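You operate a simulated robot arm through the tools that you are given. There is no shell and no other tool. Be economical: measure what you need, move in short steps, check, and stop when the job is done.

You are at the controls of a simulated two-armed robot. One attempt, no reset.

JOB
Put the old grey wrap on the front of the hose bench. Fetch the green brush and stand it on the top of the long wooden wall bench. Shut the tank lid. Put the white carton of pads on the top of the service bench away on the box shelf. Open the grey drawer. Any order will do. Set down upright: green brush, white carton of pads.

It is judged by the outcome, as a careful person would: the job done as asked, and still so three seconds after it is handed in. It fails if anything else is knocked over, pushed out of place, dropped, spilled or broken. Lids that push on must go on centred and level and be pressed home; caps that screw on are set level and turned clockwise until they are tight.

ROBOT AND FRAMES
Two 7-joint arms with fingered hands on one trunk, on a base that drives. Base frame: it is fixed to the floor where the robot stands at the start and does not move with it; the origin is under the middle of the robot, x ahead of it, y to its left, z up. Lengths are in mm, angles in rad, forces in N, time in s.
The left shoulder is at the start at [50, 187, 1232], the right one opposite. With the tool pointing down near the work surface each hand reaches from about 100 to 760 mm from the robot's upright axis, wherever it stands, measured 20 degrees to its own side. Places, roughly: box shelf [-12000, -800, 1000]; front of the hose bench [300, -100, 900]; green brush (3x3x13 cm) [-5000, -6500, 900]; grey drawer [-200, -1500, 600]; old grey wrap (8x6x5 cm) [500, 0, 1000]; tank lid [-5000, -6900, 900]; top of the long wooden wall bench [-8100, -7900, 900]; white carton of pads [-5250, -7000, 1000]. Payload 3.6 kg a hand.
The TCP of each hand is the grasp point between the finger pads, 26 mm short of the fingertips. In the tool frame z runs along the fingers and y along their closing line. The gripper opens to 88 mm. The gripper's body begins 30 mm behind the TCP. The gripper is a hand of 3 fingers: y runs from the thumb to the fingers, the wrist lies at [-17, -98, -164] in the tool frame, and closing takes about 1.5 s.
Orientation is told as [roll, pitch, yaw] about the base's x, y, z axes, in that order, counted from this pose: with the fingers straight down and the wrist toward the robot, the tool's x, y and z point along [0, 1, 0], [1, 0, 0] and [0, 0, -1] of the base frame.

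CONTROLS
- The arms move only by the tool apply_moves. It takes "left_rows", "right_rows" or both (then of equal length, played together; a hand with none holds still); each is a list that holds one entry, the list of rows, each a list of 6 numbers: the shift along the base's x, y, z in units of 25 mm (1.0 is 25 mm), then the turn, a rotation vector about the base's x, y, z in units of 5 degrees (1.0 is 5 degrees). In form: [[[tx, ty, tz, wx, wy, wz], ...]]. A call has 1 to 8 rows; each row shifts and turns the commanded pose from where the row before left it. "left_fingers" and "right_fingers" are, for a hand that has rows, the closure, from 0 (fully open) to 1 (shut), set as the call begins (left out, the last holds). A call with a number of a shift or a turn outside -1 to 1 is refused whole. Rows are played at 5 a second. More than 50 mm and 0.15 rad between two rows, or a gripper value outside its range, and nothing of the call is played. A pose out of reach is approached as far as the arm can. The call stops where the force on the tool passes 40 N (or 10 N more than at its start, if that is more) or the arm is blocked; 0.2 s more then pass. The fingers move at their own pace (about 153 mm/s each) and stop on an object; they squeeze with about 28 N. The grip force told is the motor's: it shows also when the fingers shut on nothing. Time passes only in rows, and 0.2 s behind the last, so rows that do not move let the fingers close. The reply holds the time, the measured pose of the TCP, the force on the tool along the base axes, the opening and the grip force, in the units named above and with some noise, with the torque about the TCP (base axes, N m) and any sound that the robot's microphone picked up.
- Cameras (640 x 400 px; columns grow to the right, rows downward): "scene" is now at [231.7, -37.2, 1145.1]; the picture's right is [-0.39, -0.92, 0.00], its down [-0.32, 0.14, -0.94] and it looks along [0.86, -0.37, -0.35] (base axes); focal length 214 px, centre (320, 200). "left" rides on the left gripper at [-56, -80, -102] in its tool frame; the picture's right is [-0.73, -0.32, 0.60], its down [0.62, -0.67, 0.41] and it looks along [0.27, 0.68, 0.69] (tool axes); focal length 247 px, centre (320, 200). "right" rides on the right gripper at [56, -80, -102] in its tool frame; the picture's right is [-0.73, 0.32, -0.60], its down [-0.62, -0.67, 0.41] and it looks along [-0.27, 0.68, 0.69] (tool axes); focal length 247 px, centre (320, 200). There is no depth. A picture from a camera that has moved, and an enlarged one, comes with that camera's place and axes in the base frame and with its lens.
- capture(camera): a new picture of that camera. No time passes.
- lift_body(by): slides the trunk up (or, below 0, down) by that many mm; the arms and the scene camera ride with it, the base frame stays. It gives what a move gives, with no picture.
- roll_base(legs): drives the robot by 1 to 6 legs, each [ahead, left, turn to the left] in mm, mm and rad, along the robot's own axes; the way and the turn of a leg run together, so that a leg with both is an arc; at most 1500 mm and 3.142 rad a leg. The arms and the cameras ride along, it lands a little off, and it stops where it bumps. It gives what a move gives.
- move_fingers(fingers, thumb_bend, thumb_turn, hand): sets how far each is bent, from 0 (flat) to 1 (curled in); at 0.3 the hand is open as for a grip, at 0.7 the pads meet at the TCP. One left out holds its place. A second passes; each finger stops where it meets its share of the squeeze, and holds until it gets a number again. A gripper value or a shape takes the hand back. It gives what a move gives, with no picture; readings hold the bend of each and the force on the fingers (four entries, about 0 where the hand has none), thumb and palm. thumb_turn goes from beside the hand (0) to across from the fingers (1), as for a grip.
- grasp_type(shape, hand): the hand has 3 fingers and takes this shape, open, in about a second: jaw (thumb against the fingers, like two jaws); tri (thumb and two fingers); tip (a fingertip pinch); poke (one finger out to press); point (the index stretched); flat (the hand flat); cup (the hand cupped); fist (a fist). The gripper value then closes the fingers along that shape, each until it touches; the sizes above hold for jaw. It gives what a move gives, with no picture.
- head_to(pan, tilt): turns the head with the scene camera to pan (to the left, within 1.047 rad either way) and tilt (down, from -0.506 to 1.204), counted from straight ahead of the robot. It gives what a move gives.
- enlarge(camera, box): a new picture of the part [left, top, right, bottom] of that camera's present view, enlarged. No time passes.
- job_done(): hands the job in; it is judged then, once.

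Go step by step. Nothing tells you exact positions but the pictures and the camera data: compare them with the known pose of the tool, close in by small moves and look again before you grip or let go. The budget is 165 turns and 118 pictures, counting those below and the enlarged ones. Unless the task says otherwise, let go and move clear before handing in.

The tools are called after "Call:" as name(argument=value, ...) on one line, values as JSON. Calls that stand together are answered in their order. apply_moves: Moves the arms, as the interface text tells. Its arguments: {"type":"object","properties":{"left_rows":{"type":"array","items":{"type":"array","items":{"type":"array","items":{"type":"number"}}}},"left_fingers":{"type":"number"},"right_rows":{"type":"array","items":{"type":"array","items":{"type":"array","items":{"type":"number"}}}},"right_fingers":{"type":"number"}},"required":[]} The other tools are called the same way: lift_body (by) slides the trunk up or down; grasp_type (shape, hand) gives the hand a shape; move_fingers (fingers, thumb_bend, thumb_turn, hand) moves the fingers one by one; roll_base (legs) drives the base; head_to (pan, tilt) turns the head that bears the scene camera; capture (camera) takes a picture; enlarge (camera, box) takes an enlarged picture of a part of a camera's view; job_done () hands the job in.

At the start:

```text
t: 0.0
left_ee_pos: [445.9, 149.3, 1253.5]
left_orientation: [0.0, 0.001, 0.0]
left_wrist_force: [0.3, -0.5, -0.6]
left_wrist_torque: [0.0, -0.01, 0.02]
left_opening: 87.7
left_grasp_force: 0.0
left_shape: jaw
left_bend: [0.3, 0.3, 0.98]
left_finger forces: [0.0, 0.0, 0.0, 0.0, 0.1, 0.0]
right_ee_pos: [443.4, -252.2, 1245.3]
right_orientation: [0.0, -0.001, 0.001]
right_wrist_force: [0.7, 0.6, 0.0]
right_wrist_torque: [0.0, -0.03, 0.0]
right_opening: 87.7
right_grasp_force: 0.0
right_shape: jaw
right_bend: [0.3, 0.3, 0.98]
right_finger forces: [0.0, 0.0, 0.0, 0.0, 0.0, 0.1]
trunk travel left (down, up): [-375.0, 382.0]
robot x, y, heading: [-1.5, -4.1, 0.003]
head pan, tilt: [-0.401, 0.356]
```

scene: 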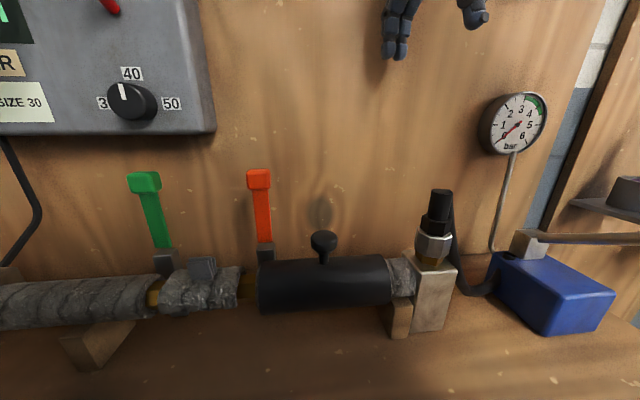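
right: 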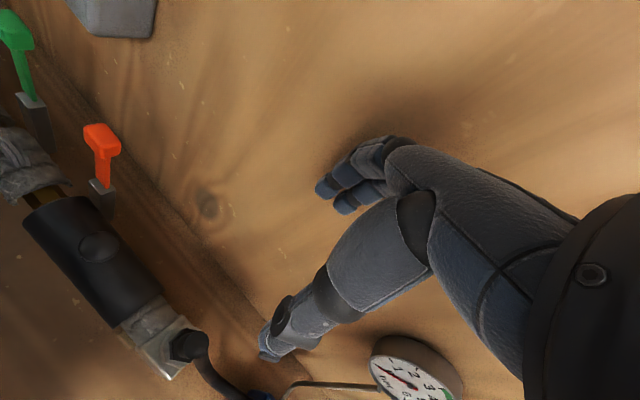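
left: 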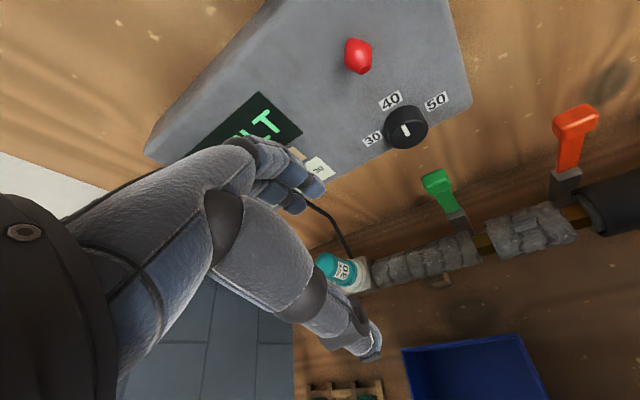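

I see the hose bench with a pipe; the smaller grey wrap with a tab, between the green and red levers, is probably the "old grey wrap". I'll look closer first.

Call:
head_to(pan=0.1, tilt=0.6)

Call:
capture(camera="scene")

Call:
enlarge(camera="left", box=[320, 150, 640, 350])

```text
t: 0.9
left_ee_pos: [446.4, 148.2, 1252.9]
left_orientation: [0.0, 0.0, 0.0]
left_wrist_force: [-0.1, 0.8, 0.4]
left_wrist_torque: [0.01, 0.0, 0.01]
left_opening: 87.9
left_grasp_force: 0.0
left_shape: jaw
left_bend: [0.3, 0.3, 0.98]
left_finger forces: [0.0, 0.0, 0.0, 0.0, 0.0, 0.0]
right_ee_pos: [443.2, -251.3, 1246.6]
right_orientation: [0.0, 0.001, 0.0]
right_wrist_force: [-0.2, 0.4, 0.4]
right_wrist_torque: [-0.01, 0.04, 0.01]
right_opening: 87.8
right_grasp_force: 0.1
right_shape: jaw
right_bend: [0.3, 0.3, 0.98]
right_finger forces: [0.0, 0.0, 0.1, 0.0, 0.1, 0.1]
trunk travel left (down, up): [-375.0, 382.0]
robot x, y, heading: [1.9, -0.5, 0.001]
head pan, tilt: [0.099, 0.6]
```

```text
114 pictures are left
camera scene: at [234.0, 7.9, 1122.8], right [0.1, -1.0, 0.0], down [-0.56, -0.06, -0.83], along [0.82, 0.08, -0.56], focal length 214 px, centre (320, 200)
```

scene: 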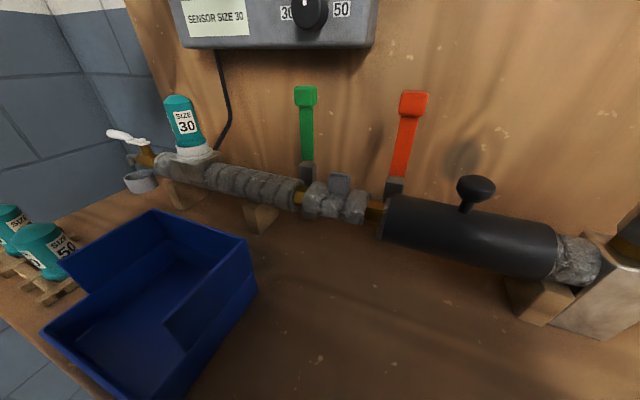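

```text
2.00 times, centred on (480, 250) of left
camera zoom: at [366.3, 93.4, 1355.3], right [-0.32, -0.73, -0.6], down [-0.67, 0.62, -0.41], along [0.68, 0.27, -0.69], focal length 494 px, centre (0, 100)
```

zoom: 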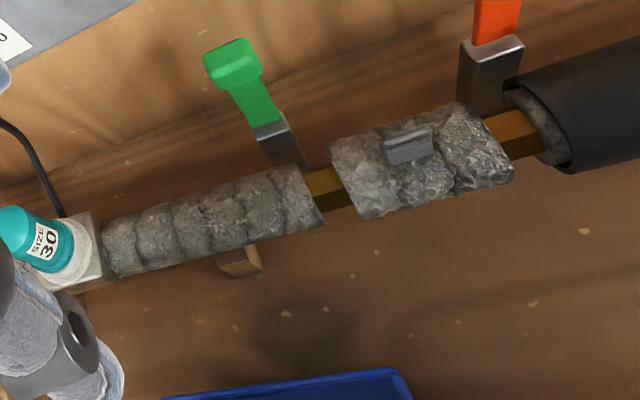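

Call:
apply_moves(right_rows=[[[0, 1, -0.5, 0, 0, 0], [0, 1, -0.5, 0, 0, 0], [0, 1, -0.5, 0, 0, 0], [0, 1, -0.5, 0, 0, 0], [0.2, 1, -0.5, 0, 0, 0], [0.2, 1, -0.5, 0, 0, 0], [0.2, 1, -0.5, 0, 0, 0], [0.2, 1, -0.5, 0, 0, 0]]], right_fingers=0, left_rows=[[[0, 1, 0, 0, 0, 0], [0, 1, 0, 0, 0, 0], [0, 1, 0, 0, 0, 0], [0, 1, 0, 0, 0, 0], [0, 0, 0, 0, 0, 0], [0, 0, 0, 0, 0, 0], [0, 0, 0, 0, 0, 0], [0, 0, 0, 0, 0, 0]]])

Call:
head_to(pan=0.0, tilt=0.9)

Call:
capture(camera="scene")

Call:
capture(camera="right")

```text
t: 2.7
left_ee_pos: [447.4, 247.7, 1254.0]
left_orientation: [-0.001, 0.0, 0.001]
left_wrist_force: [-0.5, -0.6, 0.4]
left_wrist_torque: [-0.03, 0.02, -0.05]
left_opening: 87.6
left_grasp_force: 0.0
left_shape: jaw
left_bend: [0.3, 0.3, 0.98]
left_finger forces: [0.0, 0.0, 0.1, 0.0, 0.0, 0.0]
right_ee_pos: [461.4, -48.1, 1143.6]
right_orientation: [-0.001, -0.001, -0.001]
right_wrist_force: [-1.0, -0.1, -0.5]
right_wrist_torque: [0.0, 0.0, -0.02]
right_opening: 87.5
right_grasp_force: 0.1
right_shape: jaw
right_bend: [0.3, 0.3, 0.98]
right_finger forces: [0.0, 0.0, 0.0, 0.1, 0.1, 0.1]
trunk travel left (down, up): [-375.0, 382.0]
robot x, y, heading: [1.0, -1.0, -0.001]
head pan, tilt: [0.099, 0.6]
```

```text
t: 3.5
left_ee_pos: [448.3, 247.0, 1254.7]
left_orientation: [-0.001, 0.001, 0.0]
left_wrist_force: [0.2, 0.0, 0.2]
left_wrist_torque: [-0.02, 0.0, 0.01]
left_opening: 87.9
left_grasp_force: 0.1
left_shape: jaw
left_bend: [0.3, 0.3, 0.98]
left_finger forces: [0.0, 0.1, 0.0, 0.1, 0.1, 0.0]
right_ee_pos: [462.1, -48.2, 1142.6]
right_orientation: [0.001, 0.001, -0.001]
right_wrist_force: [-0.4, -0.6, -0.8]
right_wrist_torque: [-0.03, 0.03, 0.0]
right_opening: 87.9
right_grasp_force: 0.0
right_shape: jaw
right_bend: [0.3, 0.3, 0.98]
right_finger forces: [0.1, 0.0, 0.0, 0.1, 0.0, 0.0]
trunk travel left (down, up): [-375.0, 382.0]
robot x, y, heading: [-1.0, 0.4, -0.0]
head pan, tilt: [0.0, 0.901]
```

```text
112 pictures are left
camera scene: at [221.6, -0.6, 1098.0], right [0.0, -1.0, 0.0], down [-0.78, 0.0, -0.62], along [0.62, 0.0, -0.78], focal length 214 px, centre (320, 200)
```

scene: 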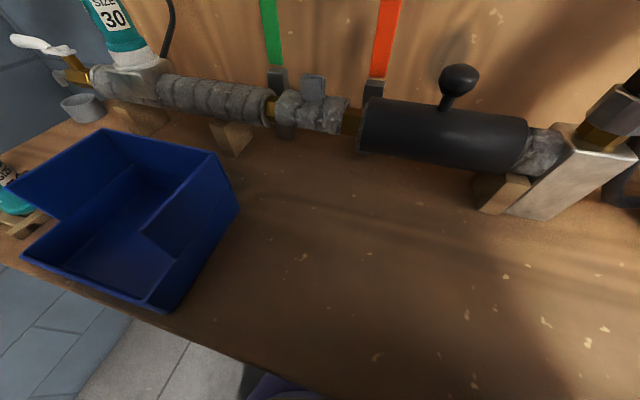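

```text
111 pictures are left
camera right: at [381.9, 6.8, 1244.4], right [0.32, -0.73, 0.6], down [-0.67, -0.62, -0.41], along [0.68, -0.27, -0.69], focal length 247 px, centre (320, 200)
```

right: 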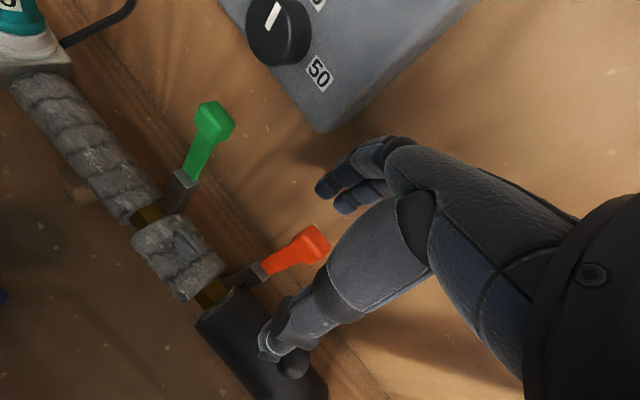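

Call:
apply_moves(right_rows=[[[0, 0.75, 0, 0, 0, -0.85], [0, 0.75, -0.3, 0, 0, -0.85], [0.1, 0.75, -0.5, 0, 0, -0.85], [0.2, 0, -0.5, 0, 0, -0.85]]])

Call:
head_to(pan=0.0, tilt=0.5)

Call:
capture(camera="scene")

Call:
capture(camera="right")

Call:
capture(camera="left")

```text
t: 4.5
left_ee_pos: [448.0, 245.8, 1254.0]
left_orientation: [0.001, 0.001, 0.0]
left_wrist_force: [0.7, -0.3, 0.1]
left_wrist_torque: [0.03, -0.02, 0.02]
left_opening: 87.7
left_grasp_force: 0.2
left_shape: jaw
left_bend: [0.3, 0.3, 0.98]
left_finger forces: [0.0, 0.0, 0.1, 0.0, 0.1, 0.0]
right_ee_pos: [471.2, 6.9, 1112.7]
right_orientation: [0.0, 0.0, -0.299]
right_wrist_force: [1.3, -0.4, -0.3]
right_wrist_torque: [-0.03, 0.02, 0.03]
right_opening: 87.6
right_grasp_force: 0.0
right_shape: jaw
right_bend: [0.3, 0.3, 0.98]
right_finger forces: [0.1, 0.0, 0.0, 0.0, 0.0, 0.0]
trunk travel left (down, up): [-375.0, 382.0]
robot x, y, heading: [3.6, -0.4, 0.001]
head pan, tilt: [0.0, 0.901]
```

```text
t: 5.4
left_ee_pos: [446.9, 246.6, 1254.6]
left_orientation: [-0.001, 0.0, 0.0]
left_wrist_force: [-0.2, 0.0, -0.7]
left_wrist_torque: [-0.01, -0.01, 0.02]
left_opening: 87.6
left_grasp_force: 0.1
left_shape: jaw
left_bend: [0.3, 0.3, 0.98]
left_finger forces: [0.0, 0.0, 0.0, 0.1, 0.1, 0.0]
right_ee_pos: [470.9, 6.3, 1112.8]
right_orientation: [-0.001, -0.001, -0.296]
right_wrist_force: [0.5, 0.7, 0.1]
right_wrist_torque: [0.0, -0.04, -0.04]
right_opening: 87.6
right_grasp_force: 0.0
right_shape: jaw
right_bend: [0.3, 0.3, 0.98]
right_finger forces: [0.0, 0.1, 0.1, 0.0, 0.1, 0.0]
trunk travel left (down, up): [-375.0, 382.0]
robot x, y, heading: [-1.2, 0.5, 0.003]
head pan, tilt: [0.0, 0.499]
```

```text
110 pictures are left
camera scene: at [237.0, -0.8, 1131.8], right [0.0, -1.0, 0.0], down [-0.48, 0.0, -0.88], along [0.88, 0.0, -0.48], focal length 214 px, centre (320, 200)
```

scene: 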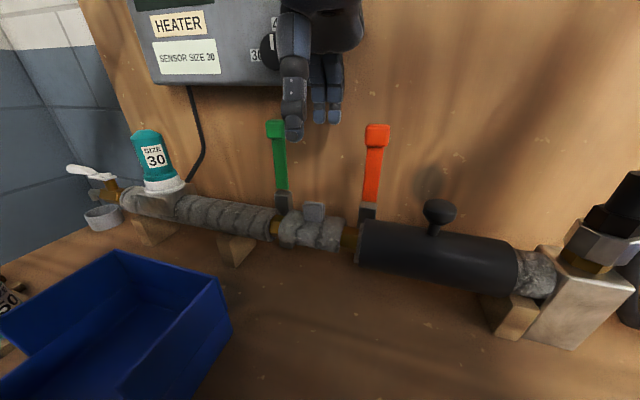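

```text
109 pictures are left
camera right: at [410.1, 83.0, 1214.5], right [0.09, -0.8, 0.6], down [-0.82, -0.4, -0.41], along [0.57, -0.45, -0.69], focal length 247 px, centre (320, 200)
```

right: 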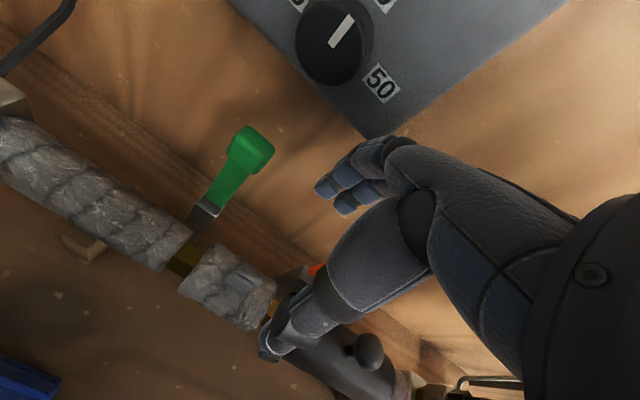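

```text
108 pictures are left
camera left: at [367.7, 190.6, 1356.9], right [-0.32, -0.73, -0.6], down [-0.67, 0.62, -0.41], along [0.68, 0.27, -0.69], focal length 247 px, centre (320, 200)
```

left: 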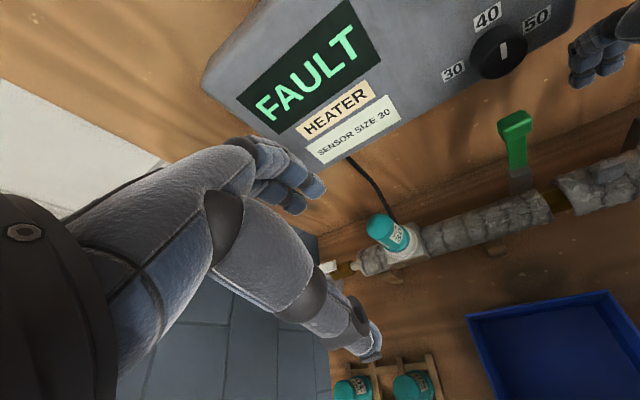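

Call:
apply_moves(right_rows=[[[0.1, 0.3, -0.6, 0, 0, 0], [0, 0, -0.7, 0, 0, 0], [0, 0, -0.7, 0, 0, 0], [0, 0, -0.7, 0, 0, 0], [0, 0, -0.5, 0, 0, 0]]])

Call:
capture(camera="scene")

Call:
capture(camera="right")

```text
t: 6.6
left_ee_pos: [448.9, 246.2, 1255.7]
left_orientation: [0.0, -0.001, -0.001]
left_wrist_force: [-0.6, 0.1, -0.6]
left_wrist_torque: [-0.01, 0.02, 0.02]
left_opening: 87.6
left_grasp_force: 0.1
left_shape: jaw
left_bend: [0.3, 0.3, 0.98]
left_finger forces: [0.0, 0.0, 0.0, 0.0, 0.1, 0.1]
right_ee_pos: [473.0, 15.1, 1034.3]
right_orientation: [-0.001, 0.0, -0.298]
right_wrist_force: [-0.6, 0.0, -0.9]
right_wrist_torque: [0.02, 0.02, -0.03]
right_opening: 87.7
right_grasp_force: 0.0
right_shape: jaw
right_bend: [0.3, 0.3, 0.98]
right_finger forces: [0.1, 0.0, 0.1, 0.1, 0.0, 0.1]
trunk travel left (down, up): [-375.0, 382.0]
robot x, y, heading: [0.9, 0.9, -0.0]
head pan, tilt: [0.0, 0.499]
```

```text
107 pictures are left
camera scene: at [237.1, -0.6, 1131.8], right [0.0, -1.0, 0.0], down [-0.48, 0.0, -0.88], along [0.88, 0.0, -0.48], focal length 214 px, centre (320, 200)
```

scene: 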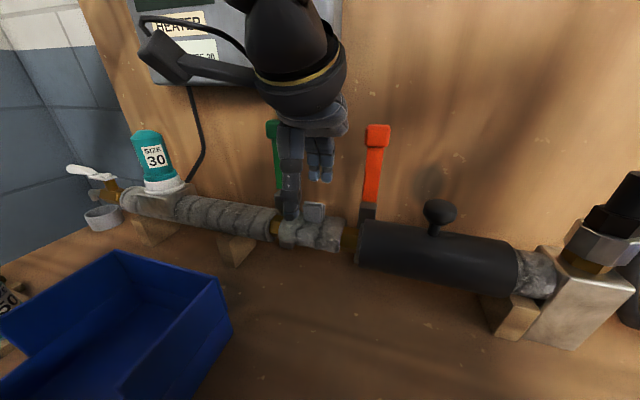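

```text
106 pictures are left
camera right: at [413.2, 91.0, 1135.3], right [0.09, -0.8, 0.6], down [-0.82, -0.4, -0.41], along [0.57, -0.45, -0.69], focal length 247 px, centre (320, 200)
```

right: 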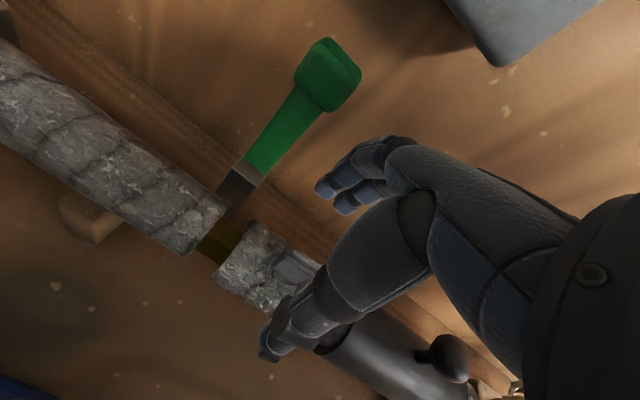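

Call:
apply_moves(right_rows=[[[0, 0, -0.5, 0, 0, 0], [0, 0, -0.5, 0, 0, 0], [0, 0, -0.5, 0, 0, 0], [0, 0, -0.5, 0, 0, 0], [0, 0, -0.4, 0, 0, 0]]])

Call:
capture(camera="scene")

Call:
capture(camera="right")

```text
t: 7.8
left_ee_pos: [447.8, 246.3, 1253.6]
left_orientation: [0.001, 0.0, 0.001]
left_wrist_force: [0.0, 0.3, -0.2]
left_wrist_torque: [-0.01, 0.02, 0.0]
left_opening: 87.9
left_grasp_force: 0.2
left_shape: jaw
left_bend: [0.3, 0.3, 0.98]
left_finger forces: [0.0, 0.0, 0.1, 0.1, 0.0, 0.0]
right_ee_pos: [473.2, 11.8, 971.0]
right_orientation: [0.0, 0.0, -0.294]
right_wrist_force: [-0.7, 0.6, 0.4]
right_wrist_torque: [-0.04, 0.02, 0.05]
right_opening: 87.6
right_grasp_force: 0.1
right_shape: jaw
right_bend: [0.3, 0.3, 0.98]
right_finger forces: [0.1, 0.0, 0.0, 0.0, 0.0, 0.0]
trunk travel left (down, up): [-375.0, 382.0]
robot x, y, heading: [2.9, 1.4, 0.001]
head pan, tilt: [0.0, 0.499]
```

```text
105 pictures are left
camera scene: at [237.1, -0.8, 1131.8], right [0.0, -1.0, 0.0], down [-0.48, 0.0, -0.88], along [0.88, 0.0, -0.48], focal length 214 px, centre (320, 200)
```

scene: 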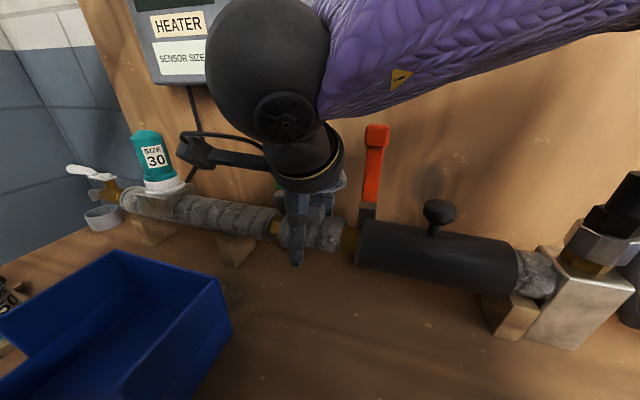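

```text
104 pictures are left
camera right: at [414.3, 88.5, 1072.4], right [0.09, -0.8, 0.6], down [-0.82, -0.4, -0.41], along [0.57, -0.45, -0.69], focal length 247 px, centre (320, 200)
```

right: 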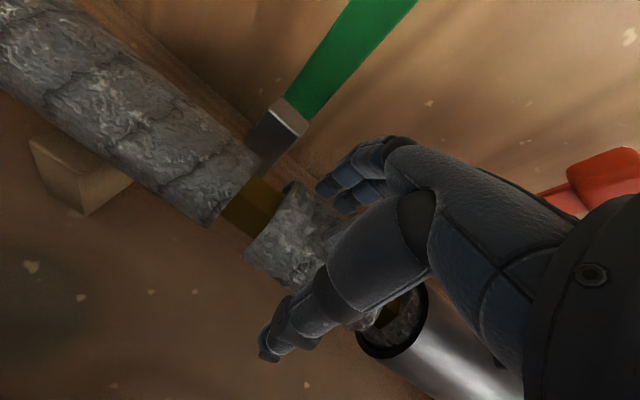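

Call:
apply_moves(right_rows=[[[0, 0, 0, 0, 0, 0], [0, 0, 0, 0, 0, 0], [0, 0, 0, 0, 0, 0], [0, 0, 0, 0, 0, 0], [0, 0, 0, 0, 0, 0], [0, 0, 0, 0, 0, 0], [0, 0, 0, 0, 0, 0], [0, 0, 0, 0, 0, 0]]], right_fingers=1)

Call:
capture(camera="right")

```text
t: 9.6
left_ee_pos: [447.6, 246.1, 1254.8]
left_orientation: [-0.001, 0.0, 0.0]
left_wrist_force: [-0.1, 0.5, -0.6]
left_wrist_torque: [0.01, 0.01, 0.0]
left_opening: 87.5
left_grasp_force: 0.1
left_shape: jaw
left_bend: [0.3, 0.3, 0.98]
left_finger forces: [0.1, 0.0, 0.0, 0.0, 0.0, 0.0]
right_ee_pos: [474.2, 12.4, 971.6]
right_orientation: [-0.001, 0.0, -0.297]
right_wrist_force: [0.2, 0.0, 0.8]
right_wrist_torque: [0.01, 0.02, 0.01]
right_opening: 46.8
right_grasp_force: 27.4
right_shape: jaw
right_bend: [0.41, 0.66, 1.0]
right_finger forces: [11.9, 11.7, 0.0, 0.0, 26.3, 0.0]
trunk travel left (down, up): [-375.0, 382.0]
robot x, y, heading: [-0.7, -1.3, 0.002]
head pan, tilt: [0.0, 0.499]
```

```text
103 pictures are left
camera right: at [414.3, 88.4, 1072.7], right [0.09, -0.8, 0.6], down [-0.82, -0.4, -0.41], along [0.57, -0.45, -0.69], focal length 247 px, centre (320, 200)
```

right: 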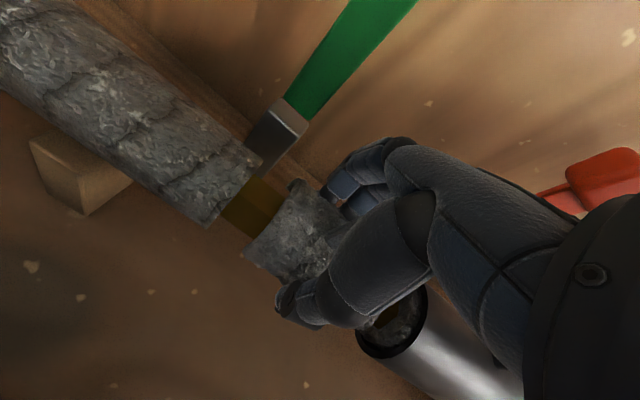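

Call:
apply_moves(right_rows=[[[0, 0, 0.3, 0, 0, 0], [0, 0, 0.3, 0, 0, 0], [0, 0, 0.4, 0, 0, 0], [0, 0, 0.5, 0, 0, 0], [0, 0, 0.5, 0, 0, 0]]])

Call:
capture(camera="scene")

Call:
capture(camera="right")

```text
t: 10.8
left_ee_pos: [447.7, 246.4, 1254.0]
left_orientation: [-0.002, 0.001, 0.001]
left_wrist_force: [-0.8, -0.2, 0.5]
left_wrist_torque: [0.02, 0.01, -0.04]
left_opening: 87.8
left_grasp_force: 0.0
left_shape: jaw
left_bend: [0.3, 0.3, 0.98]
left_finger forces: [0.0, 0.0, 0.0, 0.0, 0.0, 0.1]
right_ee_pos: [474.7, 11.4, 1022.9]
right_orientation: [0.0, 0.0, -0.297]
right_wrist_force: [-0.3, -0.1, 0.2]
right_wrist_torque: [0.01, 0.0, 0.0]
right_opening: 46.6
right_grasp_force: 28.1
right_shape: jaw
right_bend: [0.41, 0.66, 1.0]
right_finger forces: [12.0, 11.7, 0.0, 0.1, 26.2, 0.0]
trunk travel left (down, up): [-375.0, 382.0]
robot x, y, heading: [0.8, 2.8, 0.001]
head pan, tilt: [0.0, 0.499]
```

```text
102 pictures are left
camera scene: at [236.9, -0.7, 1131.9], right [0.0, -1.0, 0.0], down [-0.48, 0.0, -0.88], along [0.88, 0.0, -0.48], focal length 214 px, centre (320, 200)
```

scene: 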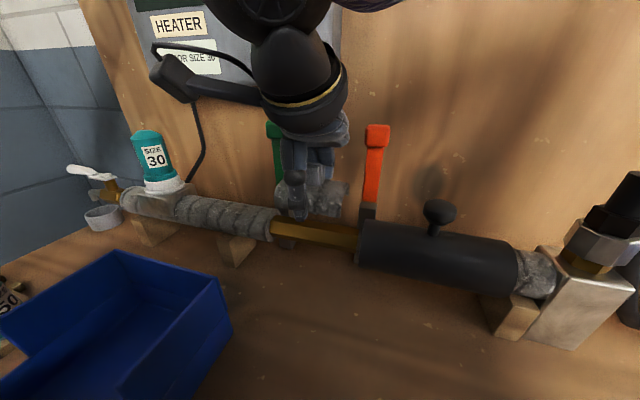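

```text
101 pictures are left
camera right: at [413.8, 89.1, 1123.3], right [0.09, -0.8, 0.6], down [-0.82, -0.4, -0.41], along [0.57, -0.45, -0.69], focal length 247 px, centre (320, 200)
```

right: 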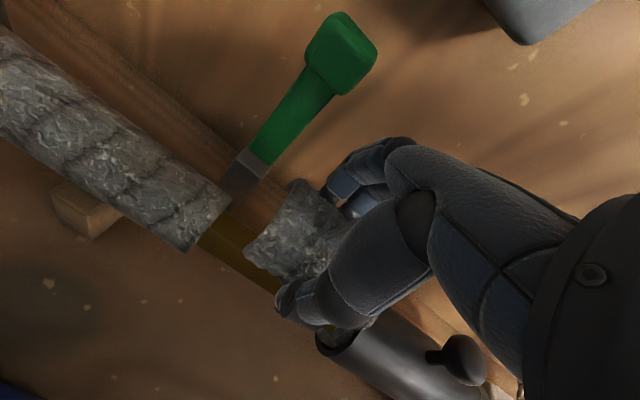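

Call:
apply_moves(right_rows=[[[0, 0, 0.8, 0, 0, 0], [-0.6, 0, 0.2, 0, 0, 0], [-1, -0.4, 0, 0, 0, 0], [-1, -0.6, 0, 0, 0, 0], [-1, -0.8, 0, 0, 0, 0], [-1, -0.8, -0.3, 0, 0, 0], [-1, -0.9, -1, 0, 0, 0], [-1, -0.9, -1, 0, 0, 0]]])

Call:
head_to(pan=-0.3, tilt=1.0)

Call:
capture(camera="scene")

```text
t: 12.6
left_ee_pos: [448.3, 246.7, 1254.0]
left_orientation: [0.001, -0.001, -0.001]
left_wrist_force: [-0.2, 0.7, 0.1]
left_wrist_torque: [-0.01, 0.0, 0.03]
left_opening: 87.6
left_grasp_force: 0.0
left_shape: jaw
left_bend: [0.3, 0.3, 0.98]
left_finger forces: [0.0, 0.0, 0.1, 0.0, 0.1, 0.1]
right_ee_pos: [340.8, -94.1, 1003.5]
right_orientation: [0.031, -0.038, -0.388]
right_wrist_force: [0.0, -0.5, -0.5]
right_wrist_torque: [-0.02, -0.04, -0.01]
right_opening: 46.6
right_grasp_force: 28.1
right_shape: jaw
right_bend: [0.42, 0.66, 1.0]
right_finger forces: [12.1, 12.0, 0.1, 0.0, 26.6, 0.0]
trunk travel left (down, up): [-375.0, 382.0]
robot x, y, heading: [-4.4, -0.2, -0.004]
head pan, tilt: [0.0, 0.499]
stopped in row 8 (right hand): the force on the tool passed its limit (the readings are from after the stop); the commanded pose is now the measured one
```

```text
t: 13.6
left_ee_pos: [447.7, 247.4, 1255.4]
left_orientation: [0.0, 0.001, 0.0]
left_wrist_force: [-0.1, 0.1, 0.7]
left_wrist_torque: [0.0, 0.01, 0.01]
left_opening: 87.8
left_grasp_force: 0.0
left_shape: jaw
left_bend: [0.3, 0.3, 0.98]
left_finger forces: [0.1, 0.0, 0.0, 0.0, 0.0, 0.0]
right_ee_pos: [331.8, -95.6, 998.4]
right_orientation: [0.012, -0.021, -0.364]
right_wrist_force: [0.2, 0.0, -0.3]
right_wrist_torque: [0.01, 0.04, -0.02]
right_opening: 46.6
right_grasp_force: 27.9
right_shape: jaw
right_bend: [0.42, 0.66, 1.0]
right_finger forces: [12.1, 12.0, 0.1, 0.0, 26.8, 0.0]
trunk travel left (down, up): [-375.0, 382.0]
robot x, y, heading: [-2.1, 1.5, -0.001]
head pan, tilt: [-0.3, 1.0]
```

```text
100 pictures are left
camera scene: at [210.6, -24.2, 1089.7], right [-0.34, -0.94, 0.0], down [-0.8, 0.29, -0.53], along [0.49, -0.18, -0.85], focal length 214 px, centre (320, 200)
```

scene: 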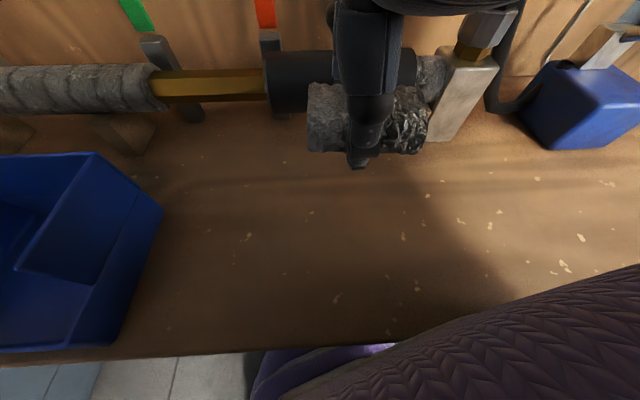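

Call:
roll_base(legs=[[-50, 0, 0]])

Call:
apply_moves(right_rows=[[[0, 0, -0.5, 0, 0, 0], [0, 0, -0.6, 0, 0, 0], [0, 0, -0.6, 0, 0, 0], [0, 0, -0.6, 0, 0, 0], [0, 0, -0.6, 0, 0, 0]]])

Call:
capture(camera="scene")

Call:
capture(camera="right")

```text
t: 14.5
left_ee_pos: [395.4, 245.7, 1256.2]
left_orientation: [-0.001, -0.002, -0.003]
left_wrist_force: [-0.3, -0.3, 0.5]
left_wrist_torque: [0.01, -0.02, -0.02]
left_opening: 87.9
left_grasp_force: 0.0
left_shape: jaw
left_bend: [0.3, 0.3, 0.98]
left_finger forces: [0.0, 0.0, 0.1, 0.1, 0.1, 0.1]
right_ee_pos: [278.1, -96.0, 998.3]
right_orientation: [0.014, -0.025, -0.365]
right_wrist_force: [0.1, 0.0, -0.2]
right_wrist_torque: [-0.02, -0.02, -0.02]
right_opening: 46.7
right_grasp_force: 28.1
right_shape: jaw
right_bend: [0.42, 0.66, 1.0]
right_finger forces: [12.0, 12.0, 0.0, 0.0, 26.8, 0.0]
trunk travel left (down, up): [-375.0, 382.0]
robot x, y, heading: [-52.4, 0.1, -0.004]
head pan, tilt: [-0.3, 1.0]
```

```text
t: 15.7
left_ee_pos: [398.8, 245.5, 1255.6]
left_orientation: [-0.001, -0.001, -0.002]
left_wrist_force: [-0.3, 0.1, -0.4]
left_wrist_torque: [0.0, 0.0, -0.01]
left_opening: 87.9
left_grasp_force: 0.0
left_shape: jaw
left_bend: [0.3, 0.3, 0.98]
left_finger forces: [0.0, 0.1, 0.0, 0.0, 0.0, 0.0]
right_ee_pos: [294.4, -95.3, 933.6]
right_orientation: [0.035, -0.043, -0.394]
right_wrist_force: [0.1, 0.1, -0.8]
right_wrist_torque: [-0.01, 0.0, -0.05]
right_opening: 46.6
right_grasp_force: 28.4
right_shape: jaw
right_bend: [0.42, 0.66, 1.0]
right_finger forces: [12.0, 11.9, 0.1, 0.0, 26.5, 0.0]
trunk travel left (down, up): [-375.0, 382.0]
robot x, y, heading: [-47.7, -1.4, 0.001]
head pan, tilt: [-0.3, 1.0]
```

```text
99 pictures are left
camera scene: at [143.5, -20.1, 1075.0], right [-0.37, -0.93, 0.0], down [-0.88, 0.36, -0.31], along [0.28, -0.11, -0.95], focal length 214 px, centre (320, 200)
```

scene: 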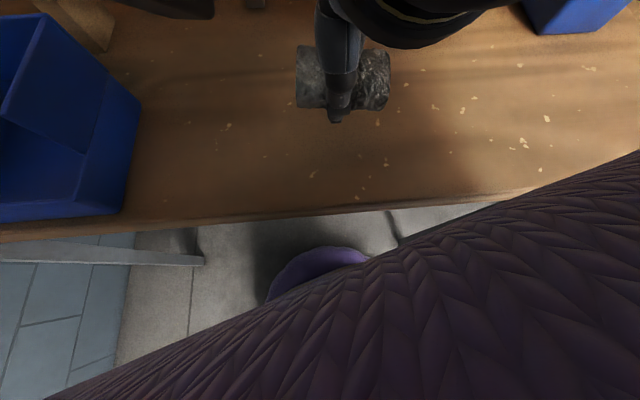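

```text
98 pictures are left
camera right: at [235.9, -15.4, 1032.8], right [-0.02, -0.81, 0.59], down [-0.83, -0.32, -0.46], along [0.56, -0.49, -0.67], focal length 247 px, centre (320, 200)
```

right: 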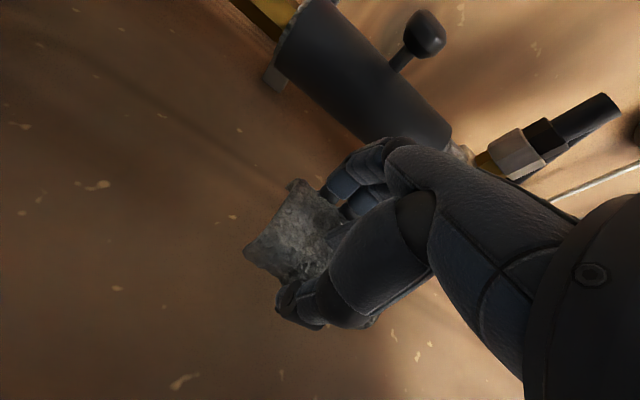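

Call:
apply_moves(right_rows=[[[0, 0, -0.4, 0, 0, 0], [0, 0, -0.4, 0, 0, 0], [0, 0, -0.3, 0, 0, 0], [0, 0, -0.2, 0, 0, 0], [0, 0, -0.2, 0, 0, 0], [0, 0, -0.2, 0, 0, 0]]])

Call:
capture(camera="right")

```text
t: 16.4
left_ee_pos: [397.0, 245.8, 1255.2]
left_orientation: [0.0, 0.0, -0.002]
left_wrist_force: [-0.4, -0.4, 0.6]
left_wrist_torque: [0.0, -0.01, 0.01]
left_opening: 87.5
left_grasp_force: 0.2
left_shape: jaw
left_bend: [0.3, 0.3, 0.98]
left_finger forces: [0.0, 0.0, 0.1, 0.1, 0.0, 0.0]
right_ee_pos: [282.2, -89.5, 907.3]
right_orientation: [0.026, -0.029, -0.355]
right_wrist_force: [-7.4, 0.0, 20.9]
right_wrist_torque: [0.26, 0.89, 0.1]
right_opening: 42.7
right_grasp_force: 28.0
right_shape: jaw
right_bend: [0.44, 0.69, 1.0]
right_finger forces: [10.0, 16.2, 0.0, 0.0, 47.3, 0.0]
trunk travel left (down, up): [-375.0, 382.0]
robot x, y, heading: [-52.8, -1.1, 0.003]
head pan, tilt: [-0.3, 1.0]
stopped in row 3 (right hand): the force on the tool passed its limit (the readings are from after the stop); the commanded pose is now the measured one
```

```text
97 pictures are left
camera right: at [222.2, -12.0, 1006.9], right [0.02, -0.81, 0.59], down [-0.82, -0.35, -0.45], along [0.57, -0.47, -0.67], focal length 247 px, centre (320, 200)
```

right: 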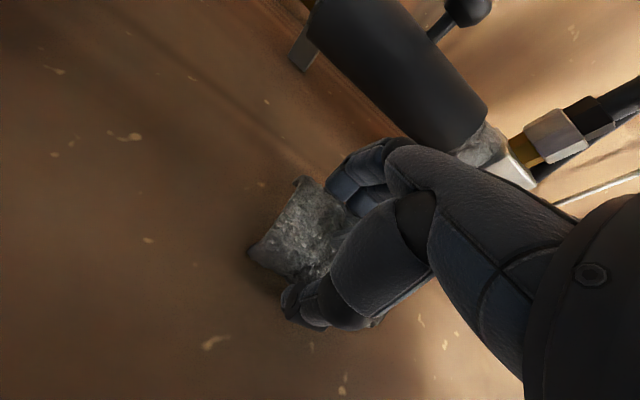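

Call:
apply_moves(right_rows=[[[0, 0, 0, 0, 0, 0], [0, 0, 0, 0, 0, 0], [0, 0, 0, 0, 0, 0], [0, 0, 0, 0, 0, 0], [0, 0, 0, 0, 0, 0], [0, 0, 0.4, 0, 0, 0], [0, 0, 0.6, 0, 0, 0], [0, 0, 0.8, 0, 0, 0]]], right_fingers=0)

Call:
capture(camera="right")

```text
t: 18.2
left_ee_pos: [397.4, 245.6, 1255.0]
left_orientation: [-0.001, -0.003, -0.003]
left_wrist_force: [-0.7, 1.0, 0.2]
left_wrist_torque: [0.01, 0.0, 0.03]
left_opening: 87.7
left_grasp_force: 0.1
left_shape: jaw
left_bend: [0.3, 0.3, 0.98]
left_finger forces: [0.0, 0.1, 0.1, 0.0, 0.0, 0.0]
right_ee_pos: [290.5, -108.4, 939.2]
right_orientation: [-0.013, -0.043, -0.392]
right_wrist_force: [-0.9, 0.0, 0.3]
right_wrist_torque: [0.0, 0.0, -0.03]
right_opening: 88.0
right_grasp_force: 0.0
right_shape: jaw
right_bend: [0.3, 0.3, 0.98]
right_finger forces: [0.1, 0.0, 0.0, 0.0, 0.0, 0.0]
trunk travel left (down, up): [-375.0, 382.0]
robot x, y, heading: [-53.4, 1.1, 0.001]
head pan, tilt: [-0.3, 1.0]
```

```text
96 pictures are left
camera right: at [233.9, -22.4, 1036.2], right [-0.01, -0.78, 0.62], down [-0.84, -0.33, -0.43], along [0.54, -0.52, -0.66], focal length 247 px, centre (320, 200)
```

right: 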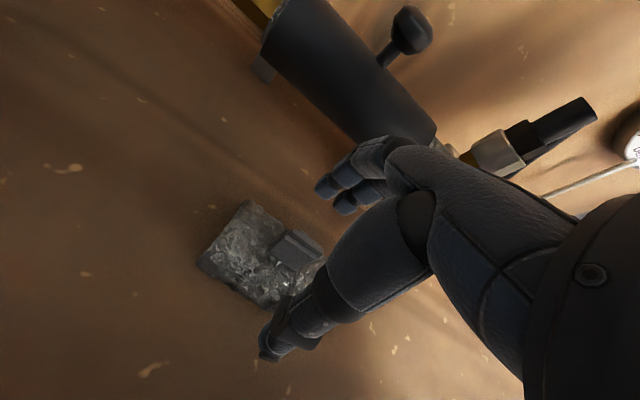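

Call:
apply_moves(right_rows=[[[0, 0, 1, 0, 0, 0], [0, 0, 1, 0, 0, 0], [0.3, -0.4, 1, 0, 0, 0.8], [0.3, -1, 1, 0, 0, 0.8], [0.3, -1, 1, 0, 0, 0.8], [0.3, -1, 1, 0, 0, 0.8], [0.3, -1, 1, 0, 0, 0.8], [0.3, -1, 1, 0, 0, 0.5]]])

Call:
head_to(pan=-1.0, tilt=0.4)

Call:
capture(camera="scene")

```text
t: 20.0
left_ee_pos: [397.0, 244.5, 1255.5]
left_orientation: [0.0, 0.002, -0.003]
left_wrist_force: [0.4, -0.1, -1.2]
left_wrist_torque: [0.02, -0.01, -0.01]
left_opening: 87.6
left_grasp_force: 0.0
left_shape: jaw
left_bend: [0.3, 0.3, 0.98]
left_finger forces: [0.0, 0.1, 0.0, 0.1, 0.0, 0.1]
right_ee_pos: [347.6, -217.2, 1149.4]
right_orientation: [0.024, -0.029, 0.039]
right_wrist_force: [-0.1, -0.1, 0.4]
right_wrist_torque: [0.02, 0.0, -0.03]
right_opening: 87.9
right_grasp_force: 0.0
right_shape: jaw
right_bend: [0.3, 0.3, 0.98]
right_finger forces: [0.0, 0.0, 0.1, 0.0, 0.0, 0.0]
right hand out of reach, approached as far as the arm can: row 4, 5, 6
trunk travel left (down, up): [-375.0, 382.0]
robot x, y, heading: [-48.4, -0.6, 0.001]
head pan, tilt: [-0.3, 1.0]
```

```text
t: 21.1
left_ee_pos: [397.4, 246.5, 1254.4]
left_orientation: [0.0, 0.001, -0.002]
left_wrist_force: [-0.5, -0.3, 0.0]
left_wrist_torque: [-0.02, -0.01, 0.02]
left_opening: 87.6
left_grasp_force: 0.0
left_shape: jaw
left_bend: [0.3, 0.3, 0.98]
left_finger forces: [0.0, 0.0, 0.0, 0.0, 0.0, 0.0]
right_ee_pos: [348.3, -215.4, 1147.9]
right_orientation: [0.021, -0.029, 0.036]
right_wrist_force: [-0.8, -0.2, -0.6]
right_wrist_torque: [0.04, 0.01, 0.03]
right_opening: 87.8
right_grasp_force: 0.1
right_shape: jaw
right_bend: [0.3, 0.3, 0.98]
right_finger forces: [0.1, 0.1, 0.0, 0.0, 0.0, 0.0]
trunk travel left (down, up): [-375.0, 382.0]
robot x, y, heading: [-51.0, -2.5, -0.004]
head pan, tilt: [-1.0, 0.4]
```

```text
95 pictures are left
camera scene: at [145.7, -78.8, 1140.9], right [-0.84, -0.54, 0.0], down [-0.21, 0.33, -0.92], along [0.5, -0.78, -0.39], focal length 214 px, centre (320, 200)
```

scene: 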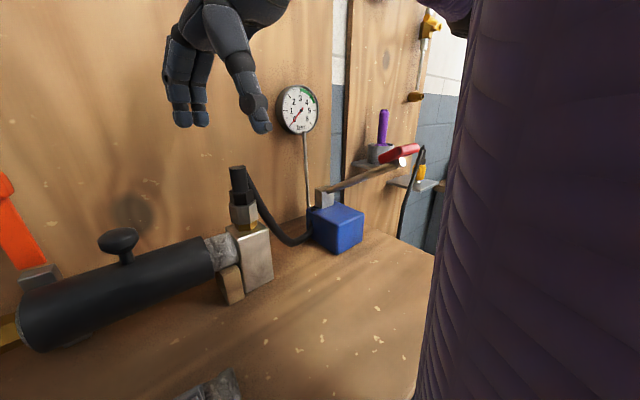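

Call:
roll_base(legs=[[-500, 0, 0], [0, 0, -1.57]])

Call:
head_to(pan=0, tilt=0.4)

Call:
capture(camera="scene")

```text
t: 27.9
left_ee_pos: [-311.8, -449.7, 1255.2]
left_orientation: [0.0, 0.0, -1.585]
left_wrist_force: [0.1, 0.1, -0.8]
left_wrist_torque: [0.0, 0.01, 0.02]
left_opening: 87.9
left_grasp_force: 0.1
left_shape: jaw
left_bend: [0.3, 0.3, 0.98]
left_finger forces: [0.0, 0.0, 0.0, 0.0, 0.0, 0.0]
right_ee_pos: [-772.9, -393.2, 1149.6]
right_orientation: [0.023, -0.029, -1.549]
right_wrist_force: [-0.3, -0.1, -0.2]
right_wrist_torque: [0.0, 0.0, 0.0]
right_opening: 87.8
right_grasp_force: 0.0
right_shape: jaw
right_bend: [0.3, 0.3, 0.98]
right_finger forces: [0.0, 0.1, 0.0, 0.0, 0.0, 0.1]
trunk travel left (down, up): [-375.0, 382.0]
robot x, y, heading: [-553.3, 2.7, -1.584]
head pan, tilt: [-1.0, 0.4]
```

```text
t: 29.2
left_ee_pos: [-311.3, -450.4, 1255.8]
left_orientation: [-0.002, 0.002, -1.585]
left_wrist_force: [0.2, -0.1, -0.6]
left_wrist_torque: [0.01, 0.02, -0.04]
left_opening: 87.5
left_grasp_force: 0.1
left_shape: jaw
left_bend: [0.3, 0.3, 0.98]
left_finger forces: [0.1, 0.1, 0.1, 0.0, 0.0, 0.0]
right_ee_pos: [-772.0, -394.7, 1147.7]
right_orientation: [0.023, -0.031, -1.548]
right_wrist_force: [-0.7, 0.0, -0.8]
right_wrist_torque: [-0.01, 0.0, -0.03]
right_opening: 87.8
right_grasp_force: 0.2
right_shape: jaw
right_bend: [0.3, 0.3, 0.98]
right_finger forces: [0.1, 0.0, 0.0, 0.1, 0.0, 0.1]
trunk travel left (down, up): [-375.0, 382.0]
robot x, y, heading: [-554.4, 2.3, -1.583]
head pan, tilt: [0.0, 0.4]
```

```text
94 pictures are left
camera scene: at [-556.4, -239.5, 1141.0], right [-1.0, 0.01, 0.0], down [0.01, 0.39, -0.92], along [-0.01, -0.92, -0.39], focal length 214 px, centre (320, 200)
```

scene: 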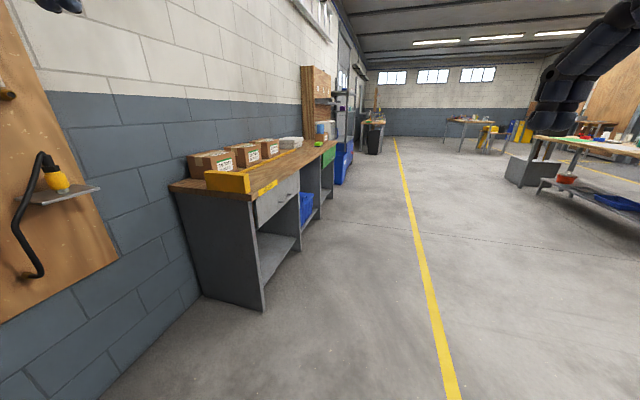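

Call:
enlarge(camera="scene", box=[160, 120, 350, 320])

Call:
roll_base(legs=[[1250, -150, 0], [0, 0, 1.583]])

Call:
capture(camera="scene")

```text
2.00 times, centred on (255, 220) of scene
camera zoom: at [-556.4, -239.5, 1141.0], right [-1.0, 0.01, 0.0], down [0.01, 0.39, -0.92], along [-0.01, -0.92, -0.39], focal length 429 px, centre (450, 160)
```

zoom: 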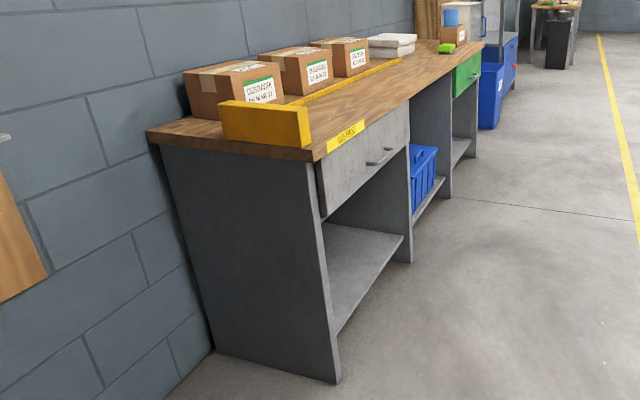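

```text
t: 39.4
left_ee_pos: [-275.7, -966.4, 1254.5]
left_orientation: [0.002, -0.001, 0.036]
left_wrist_force: [-0.4, -0.6, -0.4]
left_wrist_torque: [-0.01, 0.02, 0.04]
left_opening: 87.9
left_grasp_force: 0.1
left_shape: jaw
left_bend: [0.3, 0.3, 0.98]
left_finger forces: [0.0, 0.1, 0.1, 0.0, 0.0, 0.1]
right_ee_pos: [-306.8, -1429.2, 1149.3]
right_orientation: [0.023, -0.029, 0.072]
right_wrist_force: [-0.6, -1.0, -0.3]
right_wrist_torque: [-0.03, -0.01, 0.0]
right_opening: 87.9
right_grasp_force: 0.1
right_shape: jaw
right_bend: [0.3, 0.3, 0.98]
right_finger forces: [0.0, 0.0, 0.0, 0.0, 0.1, 0.0]
trunk travel left (down, up): [-375.0, 382.0]
robot x, y, heading: [-712.3, -1226.7, 0.034]
head pan, tilt: [0.0, 0.4]
```

```text
92 pictures are left
camera scene: at [-474.8, -1220.6, 1141.0], right [0.04, -1.0, 0.0], down [-0.39, -0.01, -0.92], along [0.92, 0.03, -0.39], focal length 214 px, centre (320, 200)
```

scene: 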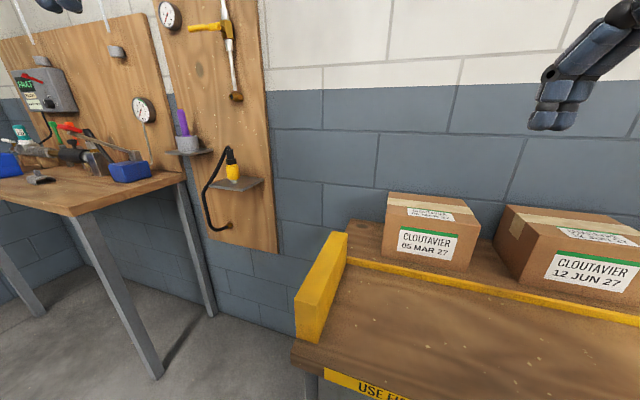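

Call:
roll_base(legs=[[-83, 131, 0], [0, 0, -0.325]])

Call:
head_to(pan=-0.3, tilt=0.9)

Call:
capture(camera="scene")

```text
t: 41.8
left_ee_pos: [-299.4, -991.7, 1254.2]
left_orientation: [0.0, 0.0, -0.288]
left_wrist_force: [0.0, -0.3, 0.3]
left_wrist_torque: [0.0, 0.02, -0.01]
left_opening: 87.4
left_grasp_force: 0.0
left_shape: jaw
left_bend: [0.3, 0.3, 0.98]
left_finger forces: [0.1, 0.0, 0.0, 0.0, 0.1, 0.0]
right_ee_pos: [-478.6, -1420.2, 1148.1]
right_orientation: [0.024, -0.03, -0.252]
right_wrist_force: [-0.2, -0.6, -0.3]
right_wrist_torque: [0.0, -0.01, -0.01]
right_opening: 87.9
right_grasp_force: 0.1
right_shape: jaw
right_bend: [0.3, 0.3, 0.98]
right_finger forces: [0.1, 0.0, 0.0, 0.0, 0.0, 0.0]
trunk travel left (down, up): [-375.0, 382.0]
robot x, y, heading: [-797.0, -1098.8, -0.285]
head pan, tilt: [0.0, 0.4]
```

```text
t: 42.7
left_ee_pos: [-300.2, -990.2, 1254.0]
left_orientation: [0.001, 0.0, -0.287]
left_wrist_force: [0.2, -0.6, 0.2]
left_wrist_torque: [-0.02, 0.0, 0.0]
left_opening: 87.5
left_grasp_force: 0.0
left_shape: jaw
left_bend: [0.3, 0.3, 0.98]
left_finger forces: [0.0, 0.1, 0.0, 0.1, 0.0, 0.0]
right_ee_pos: [-477.9, -1418.3, 1147.7]
right_orientation: [0.022, -0.03, -0.252]
right_wrist_force: [-0.1, -0.1, 0.3]
right_wrist_torque: [0.02, 0.02, -0.03]
right_opening: 88.1
right_grasp_force: 0.1
right_shape: jaw
right_bend: [0.3, 0.3, 0.98]
right_finger forces: [0.0, 0.0, 0.0, 0.1, 0.0, 0.0]
trunk travel left (down, up): [-375.0, 382.0]
robot x, y, heading: [-799.4, -1099.9, -0.286]
head pan, tilt: [-0.3, 0.901]
```

```text
91 pictures are left
camera scene: at [-596.5, -1183.4, 1098.0], right [-0.55, -0.83, 0.0], down [-0.65, 0.43, -0.62], along [0.52, -0.34, -0.78], focal length 214 px, centre (320, 200)
```

scene: 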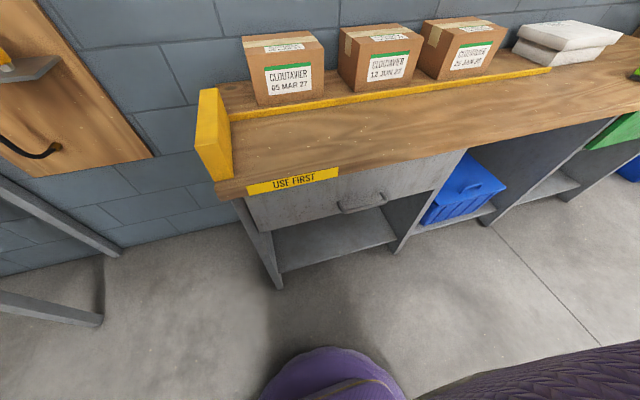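

Call:
lift_body(by=-300)

Call:
head_to(pan=-0.5, tilt=0.5)

Call:
capture(camera="scene")

```text
t: 45.7
left_ee_pos: [-301.0, -989.3, 953.8]
left_orientation: [0.0, 0.002, -0.289]
left_wrist_force: [-1.0, 0.7, 0.1]
left_wrist_torque: [-0.01, -0.02, 0.01]
left_opening: 87.7
left_grasp_force: 0.0
left_shape: jaw
left_bend: [0.3, 0.3, 0.98]
left_finger forces: [0.0, 0.1, 0.1, 0.0, 0.1, 0.0]
right_ee_pos: [-417.4, -1436.5, 758.8]
right_orientation: [0.035, 0.232, -0.25]
right_wrist_force: [0.9, -0.9, -0.2]
right_wrist_torque: [-0.01, 0.01, -0.01]
right_opening: 87.9
right_grasp_force: 0.2
right_shape: jaw
right_bend: [0.3, 0.3, 0.98]
right_finger forces: [0.0, 0.0, 0.0, 0.0, 0.0, 0.1]
trunk travel left (down, up): [-75.0, 682.0]
robot x, y, heading: [-796.5, -1098.0, -0.286]
head pan, tilt: [-0.3, 0.901]
```

```text
t: 46.6
left_ee_pos: [-300.8, -991.1, 956.0]
left_orientation: [0.0, 0.0, -0.289]
left_wrist_force: [-0.9, -0.4, -0.6]
left_wrist_torque: [0.01, 0.0, -0.02]
left_opening: 87.7
left_grasp_force: 0.1
left_shape: jaw
left_bend: [0.3, 0.3, 0.98]
left_finger forces: [0.1, 0.1, 0.1, 0.1, 0.0, 0.0]
right_ee_pos: [-416.4, -1436.5, 759.9]
right_orientation: [0.034, 0.234, -0.251]
right_wrist_force: [-0.4, -0.1, 0.5]
right_wrist_torque: [0.01, 0.03, 0.01]
right_opening: 88.2
right_grasp_force: 0.1
right_shape: jaw
right_bend: [0.3, 0.3, 0.98]
right_finger forces: [0.1, 0.1, 0.0, 0.0, 0.0, 0.0]
trunk travel left (down, up): [-75.0, 682.0]
robot x, y, heading: [-796.6, -1098.6, -0.291]
head pan, tilt: [-0.499, 0.499]
```

```text
90 pictures are left
camera scene: at [-542.1, -1221.6, 804.7], right [-0.71, -0.71, 0.0], down [-0.34, 0.34, -0.88], along [0.62, -0.62, -0.48], focal length 214 px, centre (320, 200)
```

scene: 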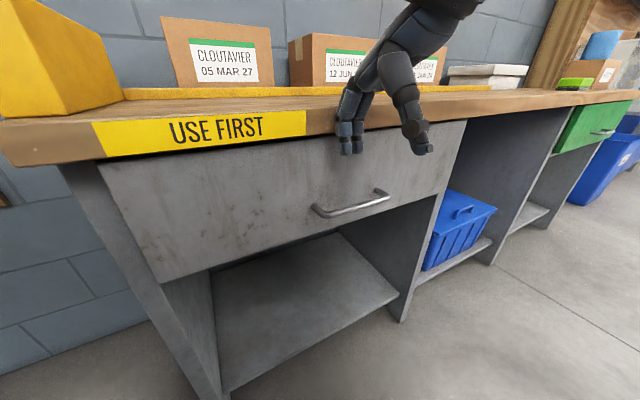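

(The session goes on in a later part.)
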